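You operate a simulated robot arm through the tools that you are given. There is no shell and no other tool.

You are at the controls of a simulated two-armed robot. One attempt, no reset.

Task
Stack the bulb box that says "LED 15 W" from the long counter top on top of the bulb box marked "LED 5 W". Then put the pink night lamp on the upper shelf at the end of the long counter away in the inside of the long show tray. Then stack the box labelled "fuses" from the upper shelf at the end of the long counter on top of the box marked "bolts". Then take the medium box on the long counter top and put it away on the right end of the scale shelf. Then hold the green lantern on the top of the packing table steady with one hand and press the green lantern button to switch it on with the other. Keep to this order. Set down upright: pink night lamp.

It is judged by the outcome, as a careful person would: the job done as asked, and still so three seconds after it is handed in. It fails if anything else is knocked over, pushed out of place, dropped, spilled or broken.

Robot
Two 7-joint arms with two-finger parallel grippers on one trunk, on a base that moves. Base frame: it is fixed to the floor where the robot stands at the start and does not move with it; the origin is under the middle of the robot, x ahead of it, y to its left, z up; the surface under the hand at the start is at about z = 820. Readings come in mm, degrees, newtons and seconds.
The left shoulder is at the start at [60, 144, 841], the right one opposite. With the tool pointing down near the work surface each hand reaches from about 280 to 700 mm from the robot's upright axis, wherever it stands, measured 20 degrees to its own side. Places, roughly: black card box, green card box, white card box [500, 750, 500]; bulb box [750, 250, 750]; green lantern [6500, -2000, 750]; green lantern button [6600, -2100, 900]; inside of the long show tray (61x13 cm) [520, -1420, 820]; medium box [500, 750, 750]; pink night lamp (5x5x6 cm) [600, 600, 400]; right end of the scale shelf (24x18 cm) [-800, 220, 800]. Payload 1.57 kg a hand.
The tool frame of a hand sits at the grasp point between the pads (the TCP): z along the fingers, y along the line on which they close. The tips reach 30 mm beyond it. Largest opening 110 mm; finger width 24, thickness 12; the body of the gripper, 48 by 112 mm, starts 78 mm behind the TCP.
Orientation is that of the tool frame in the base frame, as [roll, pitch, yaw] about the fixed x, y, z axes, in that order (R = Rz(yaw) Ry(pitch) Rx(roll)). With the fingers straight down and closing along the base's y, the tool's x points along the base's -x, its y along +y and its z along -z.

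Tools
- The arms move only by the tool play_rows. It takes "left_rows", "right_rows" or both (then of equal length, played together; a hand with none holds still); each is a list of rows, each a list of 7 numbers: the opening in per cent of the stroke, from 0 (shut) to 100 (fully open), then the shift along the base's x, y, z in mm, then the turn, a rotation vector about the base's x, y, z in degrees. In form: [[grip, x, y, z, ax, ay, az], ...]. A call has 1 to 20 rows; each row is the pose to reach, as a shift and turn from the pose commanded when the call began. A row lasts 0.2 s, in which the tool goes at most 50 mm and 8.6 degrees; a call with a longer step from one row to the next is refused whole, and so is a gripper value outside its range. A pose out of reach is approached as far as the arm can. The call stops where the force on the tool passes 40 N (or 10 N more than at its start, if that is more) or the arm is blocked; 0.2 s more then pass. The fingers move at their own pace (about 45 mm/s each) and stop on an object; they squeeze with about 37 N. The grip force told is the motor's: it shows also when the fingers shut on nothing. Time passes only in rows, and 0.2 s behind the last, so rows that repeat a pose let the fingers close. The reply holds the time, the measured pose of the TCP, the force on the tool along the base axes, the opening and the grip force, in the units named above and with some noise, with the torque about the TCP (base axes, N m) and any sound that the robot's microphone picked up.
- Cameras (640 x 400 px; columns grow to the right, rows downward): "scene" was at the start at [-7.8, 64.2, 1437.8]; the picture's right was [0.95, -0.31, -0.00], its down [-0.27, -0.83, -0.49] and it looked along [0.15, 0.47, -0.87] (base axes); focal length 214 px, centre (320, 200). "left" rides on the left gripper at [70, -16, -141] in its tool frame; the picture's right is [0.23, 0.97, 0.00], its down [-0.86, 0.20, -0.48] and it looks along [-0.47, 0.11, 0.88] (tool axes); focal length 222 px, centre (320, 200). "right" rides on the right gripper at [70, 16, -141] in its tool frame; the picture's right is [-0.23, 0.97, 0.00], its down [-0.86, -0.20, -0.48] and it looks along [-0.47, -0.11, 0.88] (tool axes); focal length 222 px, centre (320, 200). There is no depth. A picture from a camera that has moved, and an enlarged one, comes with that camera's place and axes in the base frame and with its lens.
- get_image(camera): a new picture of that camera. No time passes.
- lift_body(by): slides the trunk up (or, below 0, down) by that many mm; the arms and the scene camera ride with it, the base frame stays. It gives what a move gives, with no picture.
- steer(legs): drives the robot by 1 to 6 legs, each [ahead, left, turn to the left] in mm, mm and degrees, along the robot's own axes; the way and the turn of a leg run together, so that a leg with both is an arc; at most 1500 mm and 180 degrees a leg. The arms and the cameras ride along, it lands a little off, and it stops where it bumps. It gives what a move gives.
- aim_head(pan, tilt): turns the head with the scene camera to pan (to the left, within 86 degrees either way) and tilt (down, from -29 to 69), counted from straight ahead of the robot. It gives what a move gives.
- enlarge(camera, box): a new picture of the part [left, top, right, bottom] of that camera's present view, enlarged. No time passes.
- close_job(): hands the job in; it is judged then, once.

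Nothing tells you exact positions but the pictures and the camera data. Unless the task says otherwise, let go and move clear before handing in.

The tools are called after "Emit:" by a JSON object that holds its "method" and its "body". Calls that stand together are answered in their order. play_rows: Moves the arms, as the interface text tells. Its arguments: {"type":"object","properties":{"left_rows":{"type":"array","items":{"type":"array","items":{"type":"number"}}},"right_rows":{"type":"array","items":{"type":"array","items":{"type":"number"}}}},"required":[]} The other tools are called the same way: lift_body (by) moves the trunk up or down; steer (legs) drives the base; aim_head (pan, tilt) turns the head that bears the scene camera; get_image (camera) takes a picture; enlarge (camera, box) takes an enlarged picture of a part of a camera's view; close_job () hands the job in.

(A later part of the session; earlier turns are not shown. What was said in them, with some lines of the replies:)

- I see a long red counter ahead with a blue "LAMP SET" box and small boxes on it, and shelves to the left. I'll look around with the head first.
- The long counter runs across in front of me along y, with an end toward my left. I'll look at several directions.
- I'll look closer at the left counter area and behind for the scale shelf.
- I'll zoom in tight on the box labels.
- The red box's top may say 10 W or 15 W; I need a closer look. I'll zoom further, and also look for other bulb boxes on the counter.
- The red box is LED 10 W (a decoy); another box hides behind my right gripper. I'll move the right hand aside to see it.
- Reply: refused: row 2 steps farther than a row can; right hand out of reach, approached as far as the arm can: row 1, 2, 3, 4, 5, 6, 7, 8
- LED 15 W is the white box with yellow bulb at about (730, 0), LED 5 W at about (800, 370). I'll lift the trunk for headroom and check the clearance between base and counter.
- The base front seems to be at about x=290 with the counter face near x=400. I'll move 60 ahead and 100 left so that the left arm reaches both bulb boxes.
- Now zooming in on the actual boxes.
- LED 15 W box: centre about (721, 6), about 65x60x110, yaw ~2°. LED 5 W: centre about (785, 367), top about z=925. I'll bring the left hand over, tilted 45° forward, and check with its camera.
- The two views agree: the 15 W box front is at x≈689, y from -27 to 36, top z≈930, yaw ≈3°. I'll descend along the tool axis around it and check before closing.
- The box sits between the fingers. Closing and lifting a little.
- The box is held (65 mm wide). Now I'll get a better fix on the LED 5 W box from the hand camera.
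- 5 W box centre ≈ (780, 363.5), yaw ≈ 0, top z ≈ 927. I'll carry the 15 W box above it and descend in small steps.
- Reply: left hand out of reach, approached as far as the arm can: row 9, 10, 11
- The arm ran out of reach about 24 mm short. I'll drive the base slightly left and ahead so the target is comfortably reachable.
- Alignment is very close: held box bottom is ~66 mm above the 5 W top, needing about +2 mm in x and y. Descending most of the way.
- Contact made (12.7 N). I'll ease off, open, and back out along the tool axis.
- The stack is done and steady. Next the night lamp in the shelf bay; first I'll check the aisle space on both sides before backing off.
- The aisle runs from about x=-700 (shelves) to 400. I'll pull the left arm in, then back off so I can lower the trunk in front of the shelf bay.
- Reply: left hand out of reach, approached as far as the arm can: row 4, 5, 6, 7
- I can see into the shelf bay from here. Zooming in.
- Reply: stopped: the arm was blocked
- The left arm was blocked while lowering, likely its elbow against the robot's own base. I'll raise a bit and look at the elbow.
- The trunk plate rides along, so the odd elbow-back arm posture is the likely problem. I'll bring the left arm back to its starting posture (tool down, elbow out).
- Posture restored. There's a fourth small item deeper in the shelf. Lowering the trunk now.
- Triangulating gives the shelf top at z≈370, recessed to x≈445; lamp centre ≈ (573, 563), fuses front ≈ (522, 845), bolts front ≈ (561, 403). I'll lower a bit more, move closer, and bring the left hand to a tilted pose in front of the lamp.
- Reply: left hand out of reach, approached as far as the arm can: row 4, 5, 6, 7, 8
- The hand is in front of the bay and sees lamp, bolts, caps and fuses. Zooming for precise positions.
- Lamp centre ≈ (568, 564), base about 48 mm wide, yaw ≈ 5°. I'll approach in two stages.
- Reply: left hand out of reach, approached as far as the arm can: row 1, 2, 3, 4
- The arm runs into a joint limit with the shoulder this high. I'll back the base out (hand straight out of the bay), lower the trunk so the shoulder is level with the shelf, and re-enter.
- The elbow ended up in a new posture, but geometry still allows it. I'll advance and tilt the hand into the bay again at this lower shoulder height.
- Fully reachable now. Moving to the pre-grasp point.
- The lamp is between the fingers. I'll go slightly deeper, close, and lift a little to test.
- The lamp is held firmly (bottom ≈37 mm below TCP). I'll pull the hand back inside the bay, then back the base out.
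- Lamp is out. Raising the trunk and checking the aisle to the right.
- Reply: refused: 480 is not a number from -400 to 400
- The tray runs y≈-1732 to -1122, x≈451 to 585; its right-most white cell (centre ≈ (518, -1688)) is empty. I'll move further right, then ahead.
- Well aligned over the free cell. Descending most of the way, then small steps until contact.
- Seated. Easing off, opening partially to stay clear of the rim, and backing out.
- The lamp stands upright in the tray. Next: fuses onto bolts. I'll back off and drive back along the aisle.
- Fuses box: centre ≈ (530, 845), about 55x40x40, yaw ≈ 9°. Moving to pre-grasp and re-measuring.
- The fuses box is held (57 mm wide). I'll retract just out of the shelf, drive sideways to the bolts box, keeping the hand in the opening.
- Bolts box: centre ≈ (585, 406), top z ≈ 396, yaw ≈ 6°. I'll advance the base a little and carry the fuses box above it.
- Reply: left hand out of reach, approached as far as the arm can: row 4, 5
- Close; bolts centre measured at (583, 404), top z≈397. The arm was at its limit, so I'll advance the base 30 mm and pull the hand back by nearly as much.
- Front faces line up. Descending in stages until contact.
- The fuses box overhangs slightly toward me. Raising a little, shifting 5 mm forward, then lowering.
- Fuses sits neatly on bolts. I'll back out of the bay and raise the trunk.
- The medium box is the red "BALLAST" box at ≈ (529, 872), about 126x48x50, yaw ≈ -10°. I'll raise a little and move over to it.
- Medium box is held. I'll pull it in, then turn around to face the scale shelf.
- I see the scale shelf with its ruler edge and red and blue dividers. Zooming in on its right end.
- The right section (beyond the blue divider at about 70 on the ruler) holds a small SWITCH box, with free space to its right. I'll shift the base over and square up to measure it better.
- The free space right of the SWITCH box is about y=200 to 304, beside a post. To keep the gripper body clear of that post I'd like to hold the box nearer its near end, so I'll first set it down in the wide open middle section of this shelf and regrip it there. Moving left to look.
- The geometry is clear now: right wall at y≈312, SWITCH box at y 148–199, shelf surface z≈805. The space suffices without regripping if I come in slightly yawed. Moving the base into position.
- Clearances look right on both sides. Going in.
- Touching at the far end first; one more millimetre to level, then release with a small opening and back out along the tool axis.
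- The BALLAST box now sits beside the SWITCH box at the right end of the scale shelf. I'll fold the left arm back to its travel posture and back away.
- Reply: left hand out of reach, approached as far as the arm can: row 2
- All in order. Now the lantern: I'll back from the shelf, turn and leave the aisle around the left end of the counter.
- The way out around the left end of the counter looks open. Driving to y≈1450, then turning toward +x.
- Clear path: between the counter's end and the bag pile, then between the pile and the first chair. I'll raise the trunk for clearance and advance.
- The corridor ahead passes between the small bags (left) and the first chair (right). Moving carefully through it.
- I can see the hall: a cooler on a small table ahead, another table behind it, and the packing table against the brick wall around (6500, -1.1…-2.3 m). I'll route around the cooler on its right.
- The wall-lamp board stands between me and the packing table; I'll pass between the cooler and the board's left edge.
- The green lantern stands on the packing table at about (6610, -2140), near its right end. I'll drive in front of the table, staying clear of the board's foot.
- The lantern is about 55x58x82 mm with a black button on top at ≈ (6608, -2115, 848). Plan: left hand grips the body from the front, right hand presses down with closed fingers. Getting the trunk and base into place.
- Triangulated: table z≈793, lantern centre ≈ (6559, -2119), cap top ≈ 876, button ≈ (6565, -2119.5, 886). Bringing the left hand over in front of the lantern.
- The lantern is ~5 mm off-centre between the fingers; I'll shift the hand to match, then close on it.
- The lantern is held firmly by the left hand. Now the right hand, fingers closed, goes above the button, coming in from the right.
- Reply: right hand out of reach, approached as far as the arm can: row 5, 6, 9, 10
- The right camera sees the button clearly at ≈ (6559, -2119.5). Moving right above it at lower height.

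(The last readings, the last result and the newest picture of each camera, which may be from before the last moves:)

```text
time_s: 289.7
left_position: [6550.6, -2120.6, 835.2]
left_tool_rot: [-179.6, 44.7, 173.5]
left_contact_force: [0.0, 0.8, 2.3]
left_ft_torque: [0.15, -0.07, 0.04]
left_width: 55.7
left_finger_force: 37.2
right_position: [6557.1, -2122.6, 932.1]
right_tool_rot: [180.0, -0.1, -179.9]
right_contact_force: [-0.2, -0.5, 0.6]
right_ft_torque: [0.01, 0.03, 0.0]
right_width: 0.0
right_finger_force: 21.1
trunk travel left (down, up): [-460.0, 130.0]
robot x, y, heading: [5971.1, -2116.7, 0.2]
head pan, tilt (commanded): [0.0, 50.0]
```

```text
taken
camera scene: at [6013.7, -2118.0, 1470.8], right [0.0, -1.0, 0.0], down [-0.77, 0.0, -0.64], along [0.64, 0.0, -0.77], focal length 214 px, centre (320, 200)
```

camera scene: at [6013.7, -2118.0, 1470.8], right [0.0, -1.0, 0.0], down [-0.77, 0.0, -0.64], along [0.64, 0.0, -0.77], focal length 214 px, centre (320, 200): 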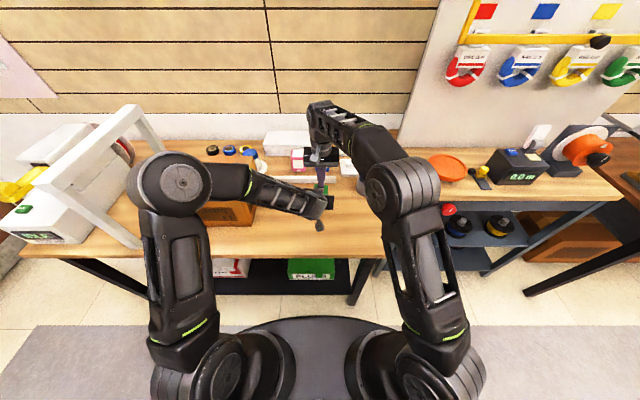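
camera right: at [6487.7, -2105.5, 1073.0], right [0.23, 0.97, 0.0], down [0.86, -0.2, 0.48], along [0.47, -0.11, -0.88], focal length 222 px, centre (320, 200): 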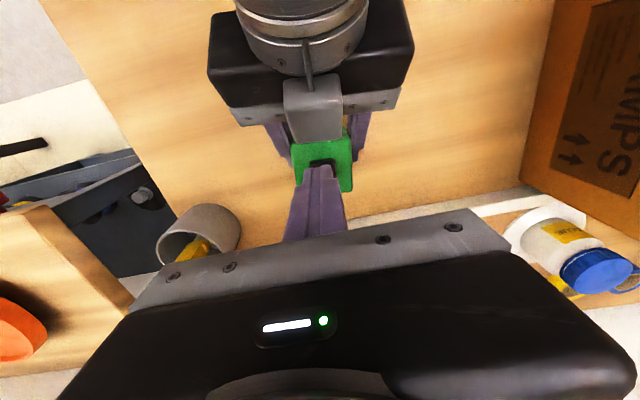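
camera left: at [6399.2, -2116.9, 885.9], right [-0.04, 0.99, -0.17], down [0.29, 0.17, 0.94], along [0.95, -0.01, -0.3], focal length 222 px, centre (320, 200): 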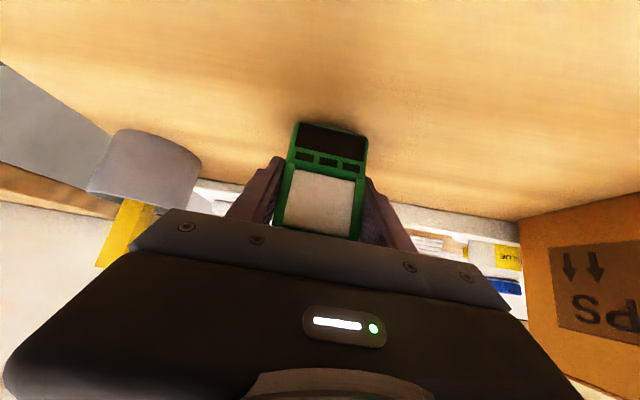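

Emit:
{"method": "enlarge", "body": {"camera": "right", "box": [260, 110, 388, 190]}}

Emit:
{"method": "enlarge", "body": {"camera": "scene", "box": [280, 160, 380, 222]}}

```text
5.00 times, centred on (324, 150) of right
camera zoom: at [6487.7, -2105.5, 1073.0], right [0.23, 0.97, 0.0], down [0.86, -0.2, 0.48], along [0.47, -0.11, -0.88], focal length 1111 px, centre (300, 450)
```

zoom: 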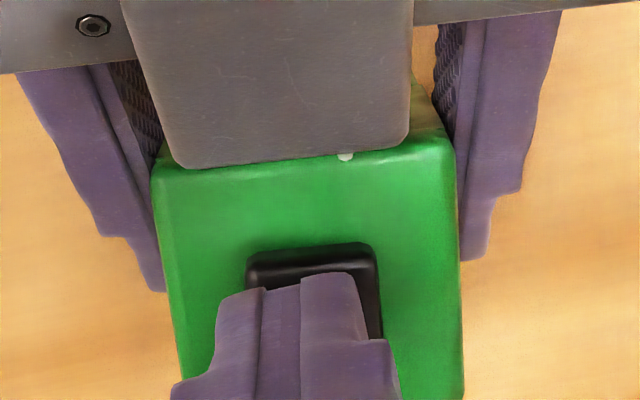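

```text
6.40 times, centred on (330, 191) of scene
camera zoom: at [6013.7, -2118.0, 1470.8], right [0.0, -1.0, 0.0], down [-0.77, 0.0, -0.64], along [0.64, 0.0, -0.77], focal length 1373 px, centre (256, 258)
```

zoom: 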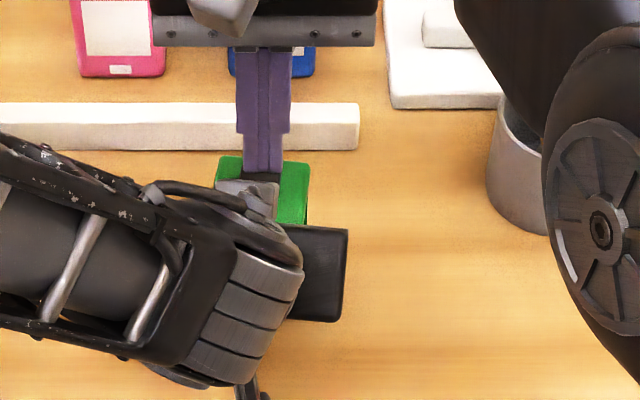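

Tip is slightly in front of the button's centre; shifting a few mm and descending toward it.

Emit:
{"method": "play_rows", "body": {"right_rows": [[0, 4.5, 2, -5, 0, 0, 0], [0, 4.5, 2, -12, 0, 0, 0], [0, 4.5, 2, -12, 0, 0, 0]]}}

Emit:
{"method": "enlarge", "body": {"camera": "right", "box": [260, 110, 388, 190]}}

```text
time_s: 290.5
left_position: [6551.4, -2119.3, 834.2]
left_tool_rot: [-179.6, 44.8, 173.5]
left_contact_force: [0.4, 0.9, 2.2]
left_ft_torque: [0.16, -0.05, 0.02]
left_width: 55.7
left_finger_force: 37.0
right_position: [6561.3, -2119.3, 921.1]
right_tool_rot: [-180.0, -0.1, -180.0]
right_contact_force: [0.6, -0.6, -0.7]
right_ft_torque: [-0.01, 0.01, -0.01]
right_width: 0.0
right_finger_force: 21.3
trunk travel left (down, up): [-460.0, 130.0]
robot x, y, heading: [5964.2, -2119.8, -0.2]
head pan, tilt (commanded): [0.0, 50.0]
```

```text
5.00 times, centred on (324, 150) of right
camera zoom: at [6492.6, -2103.8, 1061.6], right [0.23, 0.97, 0.0], down [0.86, -0.2, 0.48], along [0.47, -0.11, -0.88], focal length 1111 px, centre (300, 450)
```

zoom: 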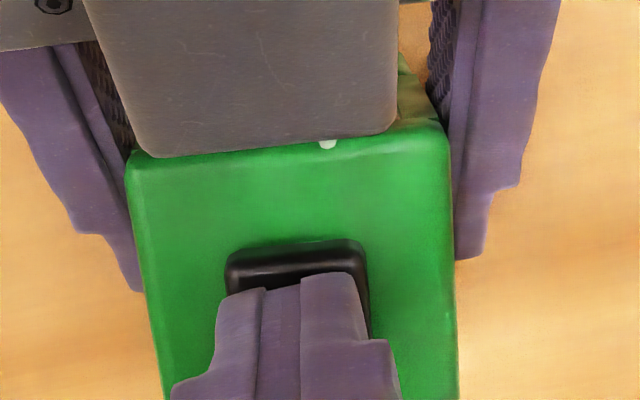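

Well aligned. Pressing down in small steps while the left hand holds.

Emit:
{"method": "play_rows", "body": {"right_rows": [[0, 1, 0, -4, 0, 0, 0], [0, 1, 0, -7, 0, 0, 0], [0, 1, 0, -7, 0, 0, 0]]}}

Emit:
{"method": "enlarge", "body": {"camera": "right", "box": [260, 110, 388, 190]}}

```text
time_s: 291.3
left_position: [6551.2, -2120.6, 835.2]
left_tool_rot: [-179.6, 44.7, 173.5]
left_contact_force: [0.8, 0.8, 1.3]
left_ft_torque: [0.2, -0.17, -0.04]
left_width: 55.7
left_finger_force: 36.8
right_position: [6563.6, -2120.2, 914.0]
right_tool_rot: [180.0, 0.1, -179.9]
right_contact_force: [1.2, 1.0, 0.9]
right_ft_torque: [-0.01, 0.0, 0.02]
right_width: 0.0
right_finger_force: 21.4
trunk travel left (down, up): [-460.0, 130.0]
robot x, y, heading: [5963.4, -2118.4, -0.2]
head pan, tilt (commanded): [0.0, 50.0]
```

```text
5.00 times, centred on (324, 150) of right
camera zoom: at [6493.7, -2103.2, 1055.7], right [0.23, 0.97, 0.0], down [0.86, -0.2, 0.48], along [0.47, -0.11, -0.88], focal length 1111 px, centre (300, 450)
```

zoom: 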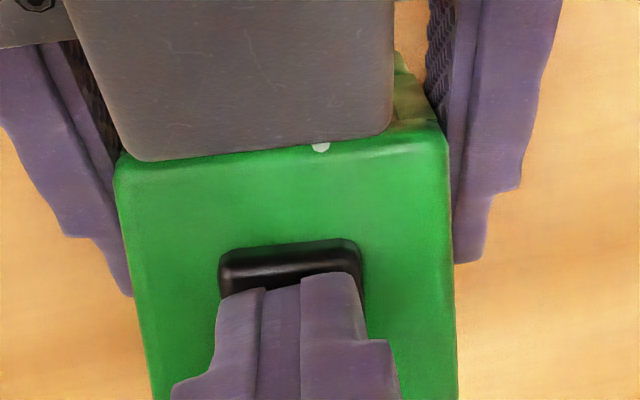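

Emit:
{"method": "play_rows", "body": {"right_rows": [[0, 0, -2, -2, 0, 0, 0], [0, 0, -2, -4, 0, 0, 0], [0, 0, -2, -4, 0, 0, 0]]}}

Emit:
{"method": "enlarge", "body": {"camera": "right", "box": [260, 110, 388, 190]}}

```text
time_s: 292.1
left_position: [6550.5, -2120.0, 833.5]
left_tool_rot: [-179.4, 44.6, 173.4]
left_contact_force: [1.9, 0.8, -0.5]
left_ft_torque: [0.35, -0.18, -0.02]
left_width: 55.8
left_finger_force: 37.0
right_position: [6564.3, -2122.4, 911.3]
right_tool_rot: [180.0, 0.0, -179.9]
right_contact_force: [-0.1, 1.3, 4.8]
right_ft_torque: [0.07, 0.03, -0.05]
right_width: 0.0
right_finger_force: 21.7
trunk travel left (down, up): [-460.0, 130.0]
robot x, y, heading: [5962.5, -2117.6, 0.4]
head pan, tilt (commanded): [0.0, 50.0]
heard: click
```

```text
5.00 times, centred on (324, 150) of right
camera zoom: at [6493.4, -2105.2, 1052.6], right [0.23, 0.97, 0.0], down [0.86, -0.2, 0.48], along [0.47, -0.11, -0.88], focal length 1111 px, centre (300, 450)
```

zoom: 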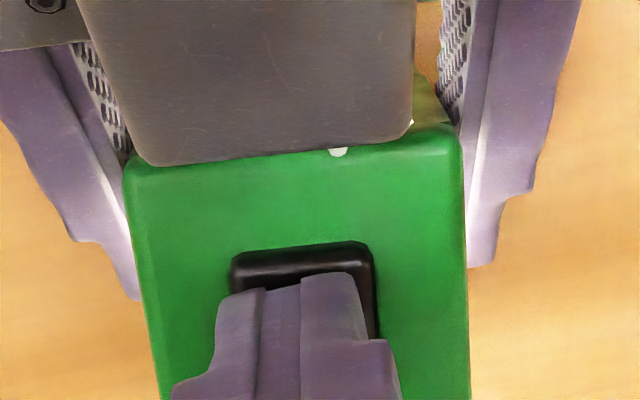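

I heard a click and the fingers look lit: the lantern is on. Lifting the right hand straight up.

Emit:
{"method": "play_rows", "body": {"right_rows": [[0, 0, 0, 8, 0, 0, 0], [0, 0, 0, 30, 0, 0, 0], [0, 0, 0, 60, 0, 0, 0], [0, 0, -30, 65, 0, 0, 0], [0, 0, -75, 65, 0, 0, 0], [0, 0, -120, 65, 0, 0, 0], [0, 0, -165, 65, 0, 0, 0]]}}

Emit:
{"method": "get_image", "body": {"camera": "right"}}

Emit:
{"method": "get_image", "body": {"camera": "left"}}

```text
time_s: 293.7
left_position: [6549.7, -2120.3, 834.6]
left_tool_rot: [-179.6, 44.7, 173.4]
left_contact_force: [-1.7, -1.8, 1.3]
left_ft_torque: [0.0, -0.09, -0.05]
left_width: 55.9
left_finger_force: 37.0
right_position: [6562.5, -2288.8, 974.3]
right_tool_rot: [180.0, 0.1, -179.9]
right_contact_force: [0.0, 0.0, 0.8]
right_ft_torque: [-0.01, -0.01, 0.02]
right_width: 0.0
right_finger_force: 21.5
right hand out of reach, approached as far as the arm can: row 3, 4
trunk travel left (down, up): [-460.0, 130.0]
robot x, y, heading: [5966.7, -2117.0, 0.1]
head pan, tilt (commanded): [0.0, 50.0]
```

```text
taken
camera right: at [6493.7, -2271.6, 1115.7], right [0.23, 0.97, 0.0], down [0.86, -0.2, 0.48], along [0.47, -0.11, -0.88], focal length 222 px, centre (320, 200)
```

right: 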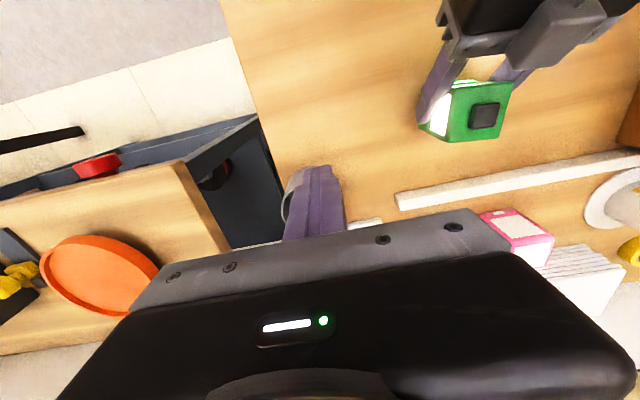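

```text
taken
camera left: at [6398.8, -2117.5, 885.9], right [-0.04, 0.99, -0.17], down [0.29, 0.17, 0.94], along [0.95, -0.01, -0.3], focal length 222 px, centre (320, 200)
```

left: 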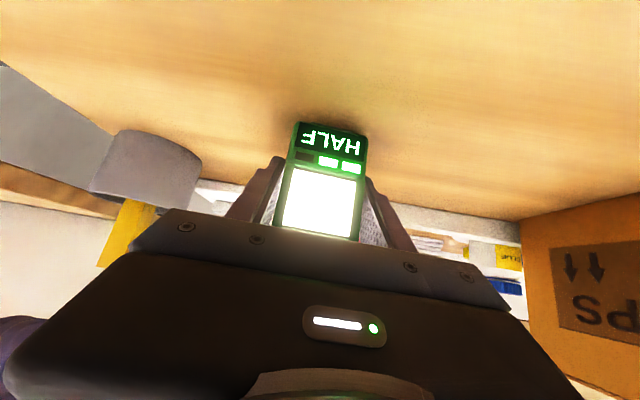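

The lantern's window is lit and its display reads "HALF". Let me look closer.

Emit:
{"method": "enlarge", "body": {"camera": "left", "box": [265, 105, 393, 245]}}

Emit:
{"method": "get_image", "body": {"camera": "scene"}}

Emit:
{"method": "enlarge", "body": {"camera": "scene", "box": [280, 160, 380, 222]}}

```text
2.86 times, centred on (329, 175) of left
camera zoom: at [6398.8, -2117.5, 885.9], right [-0.04, 0.99, -0.17], down [0.29, 0.17, 0.94], along [0.95, -0.01, -0.3], focal length 635 px, centre (294, 271)
```

zoom: 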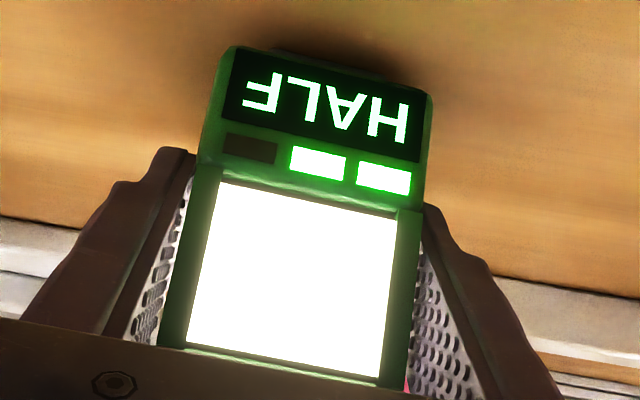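

```text
taken
camera scene: at [6013.6, -2118.5, 1470.8], right [0.0, -1.0, 0.0], down [-0.77, 0.0, -0.64], along [0.64, 0.0, -0.77], focal length 214 px, centre (320, 200)
```

scene: 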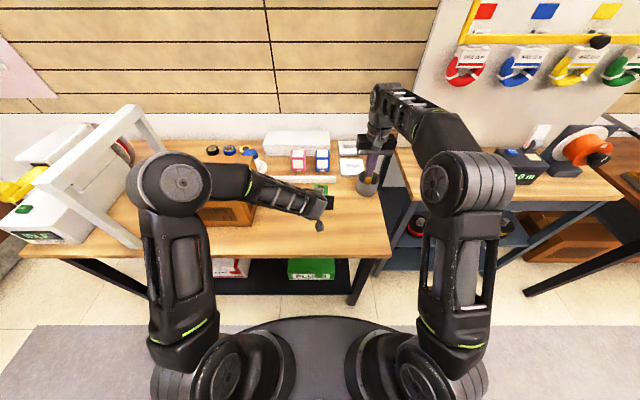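

```text
6.40 times, centred on (330, 191) of scene
camera zoom: at [6013.6, -2118.5, 1470.8], right [0.0, -1.0, 0.0], down [-0.77, 0.0, -0.64], along [0.64, 0.0, -0.77], focal length 1373 px, centre (256, 258)
```

zoom: 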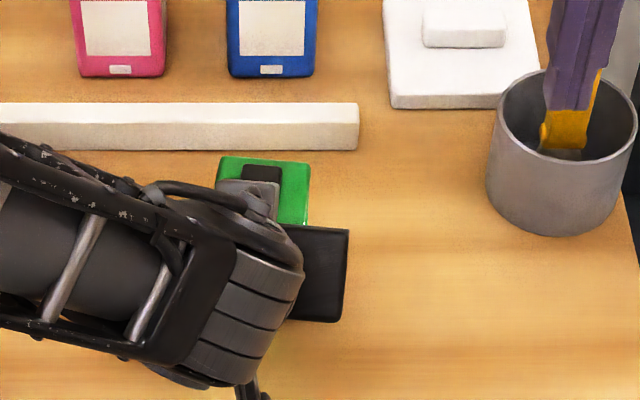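

The lantern is on (lit, display active). Releasing the left hand gently and backing it out, then clearing the right hand.

Emit:
{"method": "play_rows", "body": {"left_rows": [[30, 0, 0, 0, 0, 0, 0], [60, 0, 0, 0, 0, 0, 0], [70, 0, 0, 0, 0, 0, 0], [75, 0, 0, 0, 0, 0, 0], [75, 0, 0, 0, 0, 0, 0], [75, -10, 1, 10, 0, 0, 0], [75, -30, 3, 30, 0, 0, 0], [75, -60, 6, 60, 0, 0, 0], [75, -90, 9, 90, 0, 0, 0], [75, -115, 12, 115, 0, 0, 0]]}}

Emit:
{"method": "play_rows", "body": {"right_rows": [[0, -30, 0, 10, 0, 0, 0], [0, -75, 0, 20, 0, 0, 0], [0, -120, 0, 30, 0, 0, 0], [0, -165, 0, 40, 0, 0, 0], [0, -205, 0, 50, 0, 0, 0]]}}

Emit:
{"method": "get_image", "body": {"camera": "left"}}

Emit:
{"method": "get_image", "body": {"camera": "scene"}}

```text
time_s: 295.9
left_position: [6432.2, -2109.2, 950.1]
left_tool_rot: [-179.6, 44.7, 173.4]
left_contact_force: [0.2, -0.3, 0.2]
left_ft_torque: [-0.03, -0.01, -0.02]
left_width: 82.1
left_finger_force: 0.1
right_position: [6562.8, -2288.0, 976.7]
right_tool_rot: [-180.0, 0.0, -179.9]
right_contact_force: [-0.5, -0.5, -0.4]
right_ft_torque: [0.0, -0.04, 0.0]
right_width: 0.0
right_finger_force: 21.4
trunk travel left (down, up): [-460.0, 130.0]
robot x, y, heading: [5966.2, -2117.0, -0.0]
head pan, tilt (commanded): [0.0, 50.0]
```

```text
time_s: 297.1
left_position: [6431.9, -2110.4, 949.9]
left_tool_rot: [-179.6, 44.6, 173.5]
left_contact_force: [-0.2, -0.9, 0.0]
left_ft_torque: [0.02, -0.01, -0.01]
left_width: 82.5
left_finger_force: 0.1
right_position: [6356.6, -2290.4, 1025.5]
right_tool_rot: [180.0, 0.1, -179.9]
right_contact_force: [0.1, 0.0, -0.2]
right_ft_torque: [0.0, 0.0, -0.02]
right_width: 0.4
right_finger_force: 21.0
trunk travel left (down, up): [-460.0, 130.0]
robot x, y, heading: [5963.2, -2118.0, 0.1]
head pan, tilt (commanded): [0.0, 50.0]
```

```text
taken
camera left: at [6280.9, -2107.5, 1002.6], right [-0.04, 0.99, -0.17], down [0.29, 0.17, 0.94], along [0.96, -0.01, -0.3], focal length 222 px, centre (320, 200)
```

left: 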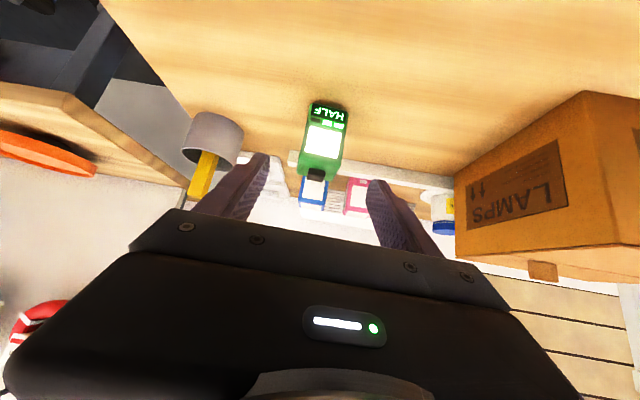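

```text
taken
camera scene: at [6012.9, -2118.3, 1470.8], right [0.0, -1.0, 0.0], down [-0.77, 0.0, -0.64], along [0.64, 0.0, -0.77], focal length 214 px, centre (320, 200)
```

scene: 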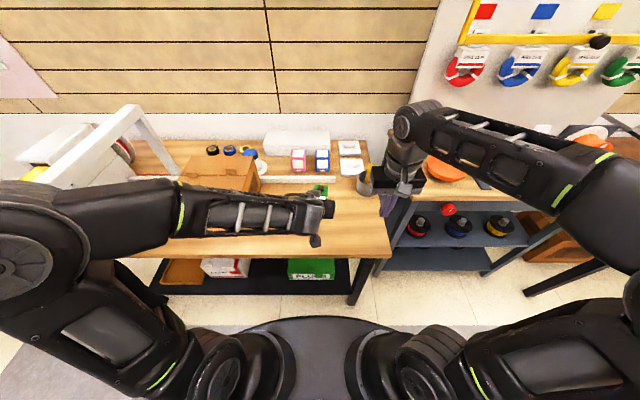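

The lantern stands on the table, lit. I'll back off a little so both hands are well clear and take a last look.

Emit:
{"method": "steer", "body": {"legs": [[-180, 0, 0]]}}

Emit:
{"method": "aim_head", "body": {"pan": 0, "tilt": 40}}

Emit:
{"method": "enlarge", "body": {"camera": "scene", "box": [220, 150, 420, 275]}}

Emit:
{"method": "enlarge", "body": {"camera": "left", "box": [220, 60, 420, 185]}}

```text
time_s: 298.6
left_position: [6251.7, -2110.2, 951.3]
left_tool_rot: [-179.6, 44.9, 173.3]
left_contact_force: [-1.0, 0.0, 0.6]
left_ft_torque: [0.04, -0.04, 0.01]
left_width: 82.7
left_finger_force: 0.0
right_position: [6176.0, -2291.7, 1025.5]
right_tool_rot: [180.0, 0.0, 179.9]
right_contact_force: [-0.4, -0.7, 0.6]
right_ft_torque: [0.0, -0.03, -0.02]
right_width: 0.2
right_finger_force: 21.2
trunk travel left (down, up): [-460.0, 130.0]
robot x, y, heading: [5789.0, -2119.4, -0.2]
head pan, tilt (commanded): [0.0, 50.0]
```

```text
time_s: 299.4
left_position: [6251.5, -2112.2, 949.8]
left_tool_rot: [-179.6, 44.7, 173.3]
left_contact_force: [0.6, -0.3, 1.1]
left_ft_torque: [0.02, 0.0, -0.01]
left_width: 82.5
left_finger_force: 0.1
right_position: [6177.4, -2290.7, 1025.9]
right_tool_rot: [-180.0, 0.0, 179.9]
right_contact_force: [0.0, 0.4, -0.4]
right_ft_torque: [0.02, 0.0, -0.01]
right_width: 0.2
right_finger_force: 21.7
trunk travel left (down, up): [-460.0, 130.0]
robot x, y, heading: [5783.7, -2118.4, -0.3]
head pan, tilt (commanded): [0.0, 40.0]
```

```text
3.20 times, centred on (320, 212) of scene
camera zoom: at [5841.2, -2118.2, 1484.9], right [0.0, -1.0, 0.0], down [-0.64, 0.0, -0.77], along [0.77, 0.0, -0.64], focal length 686 px, centre (320, 160)
```

zoom: 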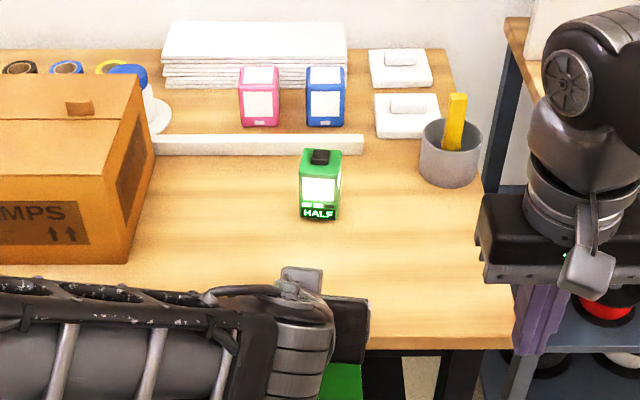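

```text
3.20 times, centred on (320, 122) of left
camera zoom: at [6101.0, -2108.2, 1002.4], right [-0.04, 0.99, -0.17], down [0.29, 0.17, 0.94], along [0.95, -0.01, -0.3], focal length 711 px, centre (320, 448)
```

zoom: 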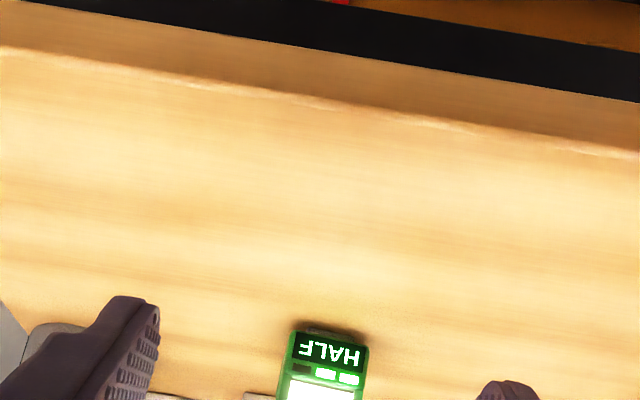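

All five jobs are done in order: the 15 W box is on the 5 W box, the pink lamp stands upright in the long tray, and fuses is on bolts. The medium box is on the right end of the scale shelf, and the green lantern was held and switched on. It is lit, with its display reading "HALF". Both hands are empty and clear, so I'm handing in.

Emit:
{"method": "close_job", "body": {}}

```text
The job is handed in.
```

I finished all five jobs in the order you gave and handed the work in. The result of the judging has not come back.

1. **Bulb boxes:** the LED 15 W box sits squarely on the LED 5 W box. I passed over a red LED 10 W box standing next to them.
2. **Pink night lamp:** it stands upright in the empty cell at the right end of the long show tray.
3. **Fuses on bolts:** the fuses box sits on the bolts box on the upper shelf, with front faces aligned.
4. **Medium box:** I took this to be the red box labelled "BALLAST", which was where you placed the medium box. It is flat on the right end of the scale shelf, beside the SWITCH box and turned about 6 degrees from it.
5. **Green lantern:** the left hand gripped the body while the right hand pressed the button once. I heard one click and the lantern lit up.

The lantern's display reads "HALF" with two of three bars lit. I read that as on and did not press again, because another press might have switched it off.

Nothing was knocked over or dropped that I saw, and no drive reported a bump. I last saw the other four placements when I left each one and did not go back to check them. Both hands were empty and clear before I handed in.
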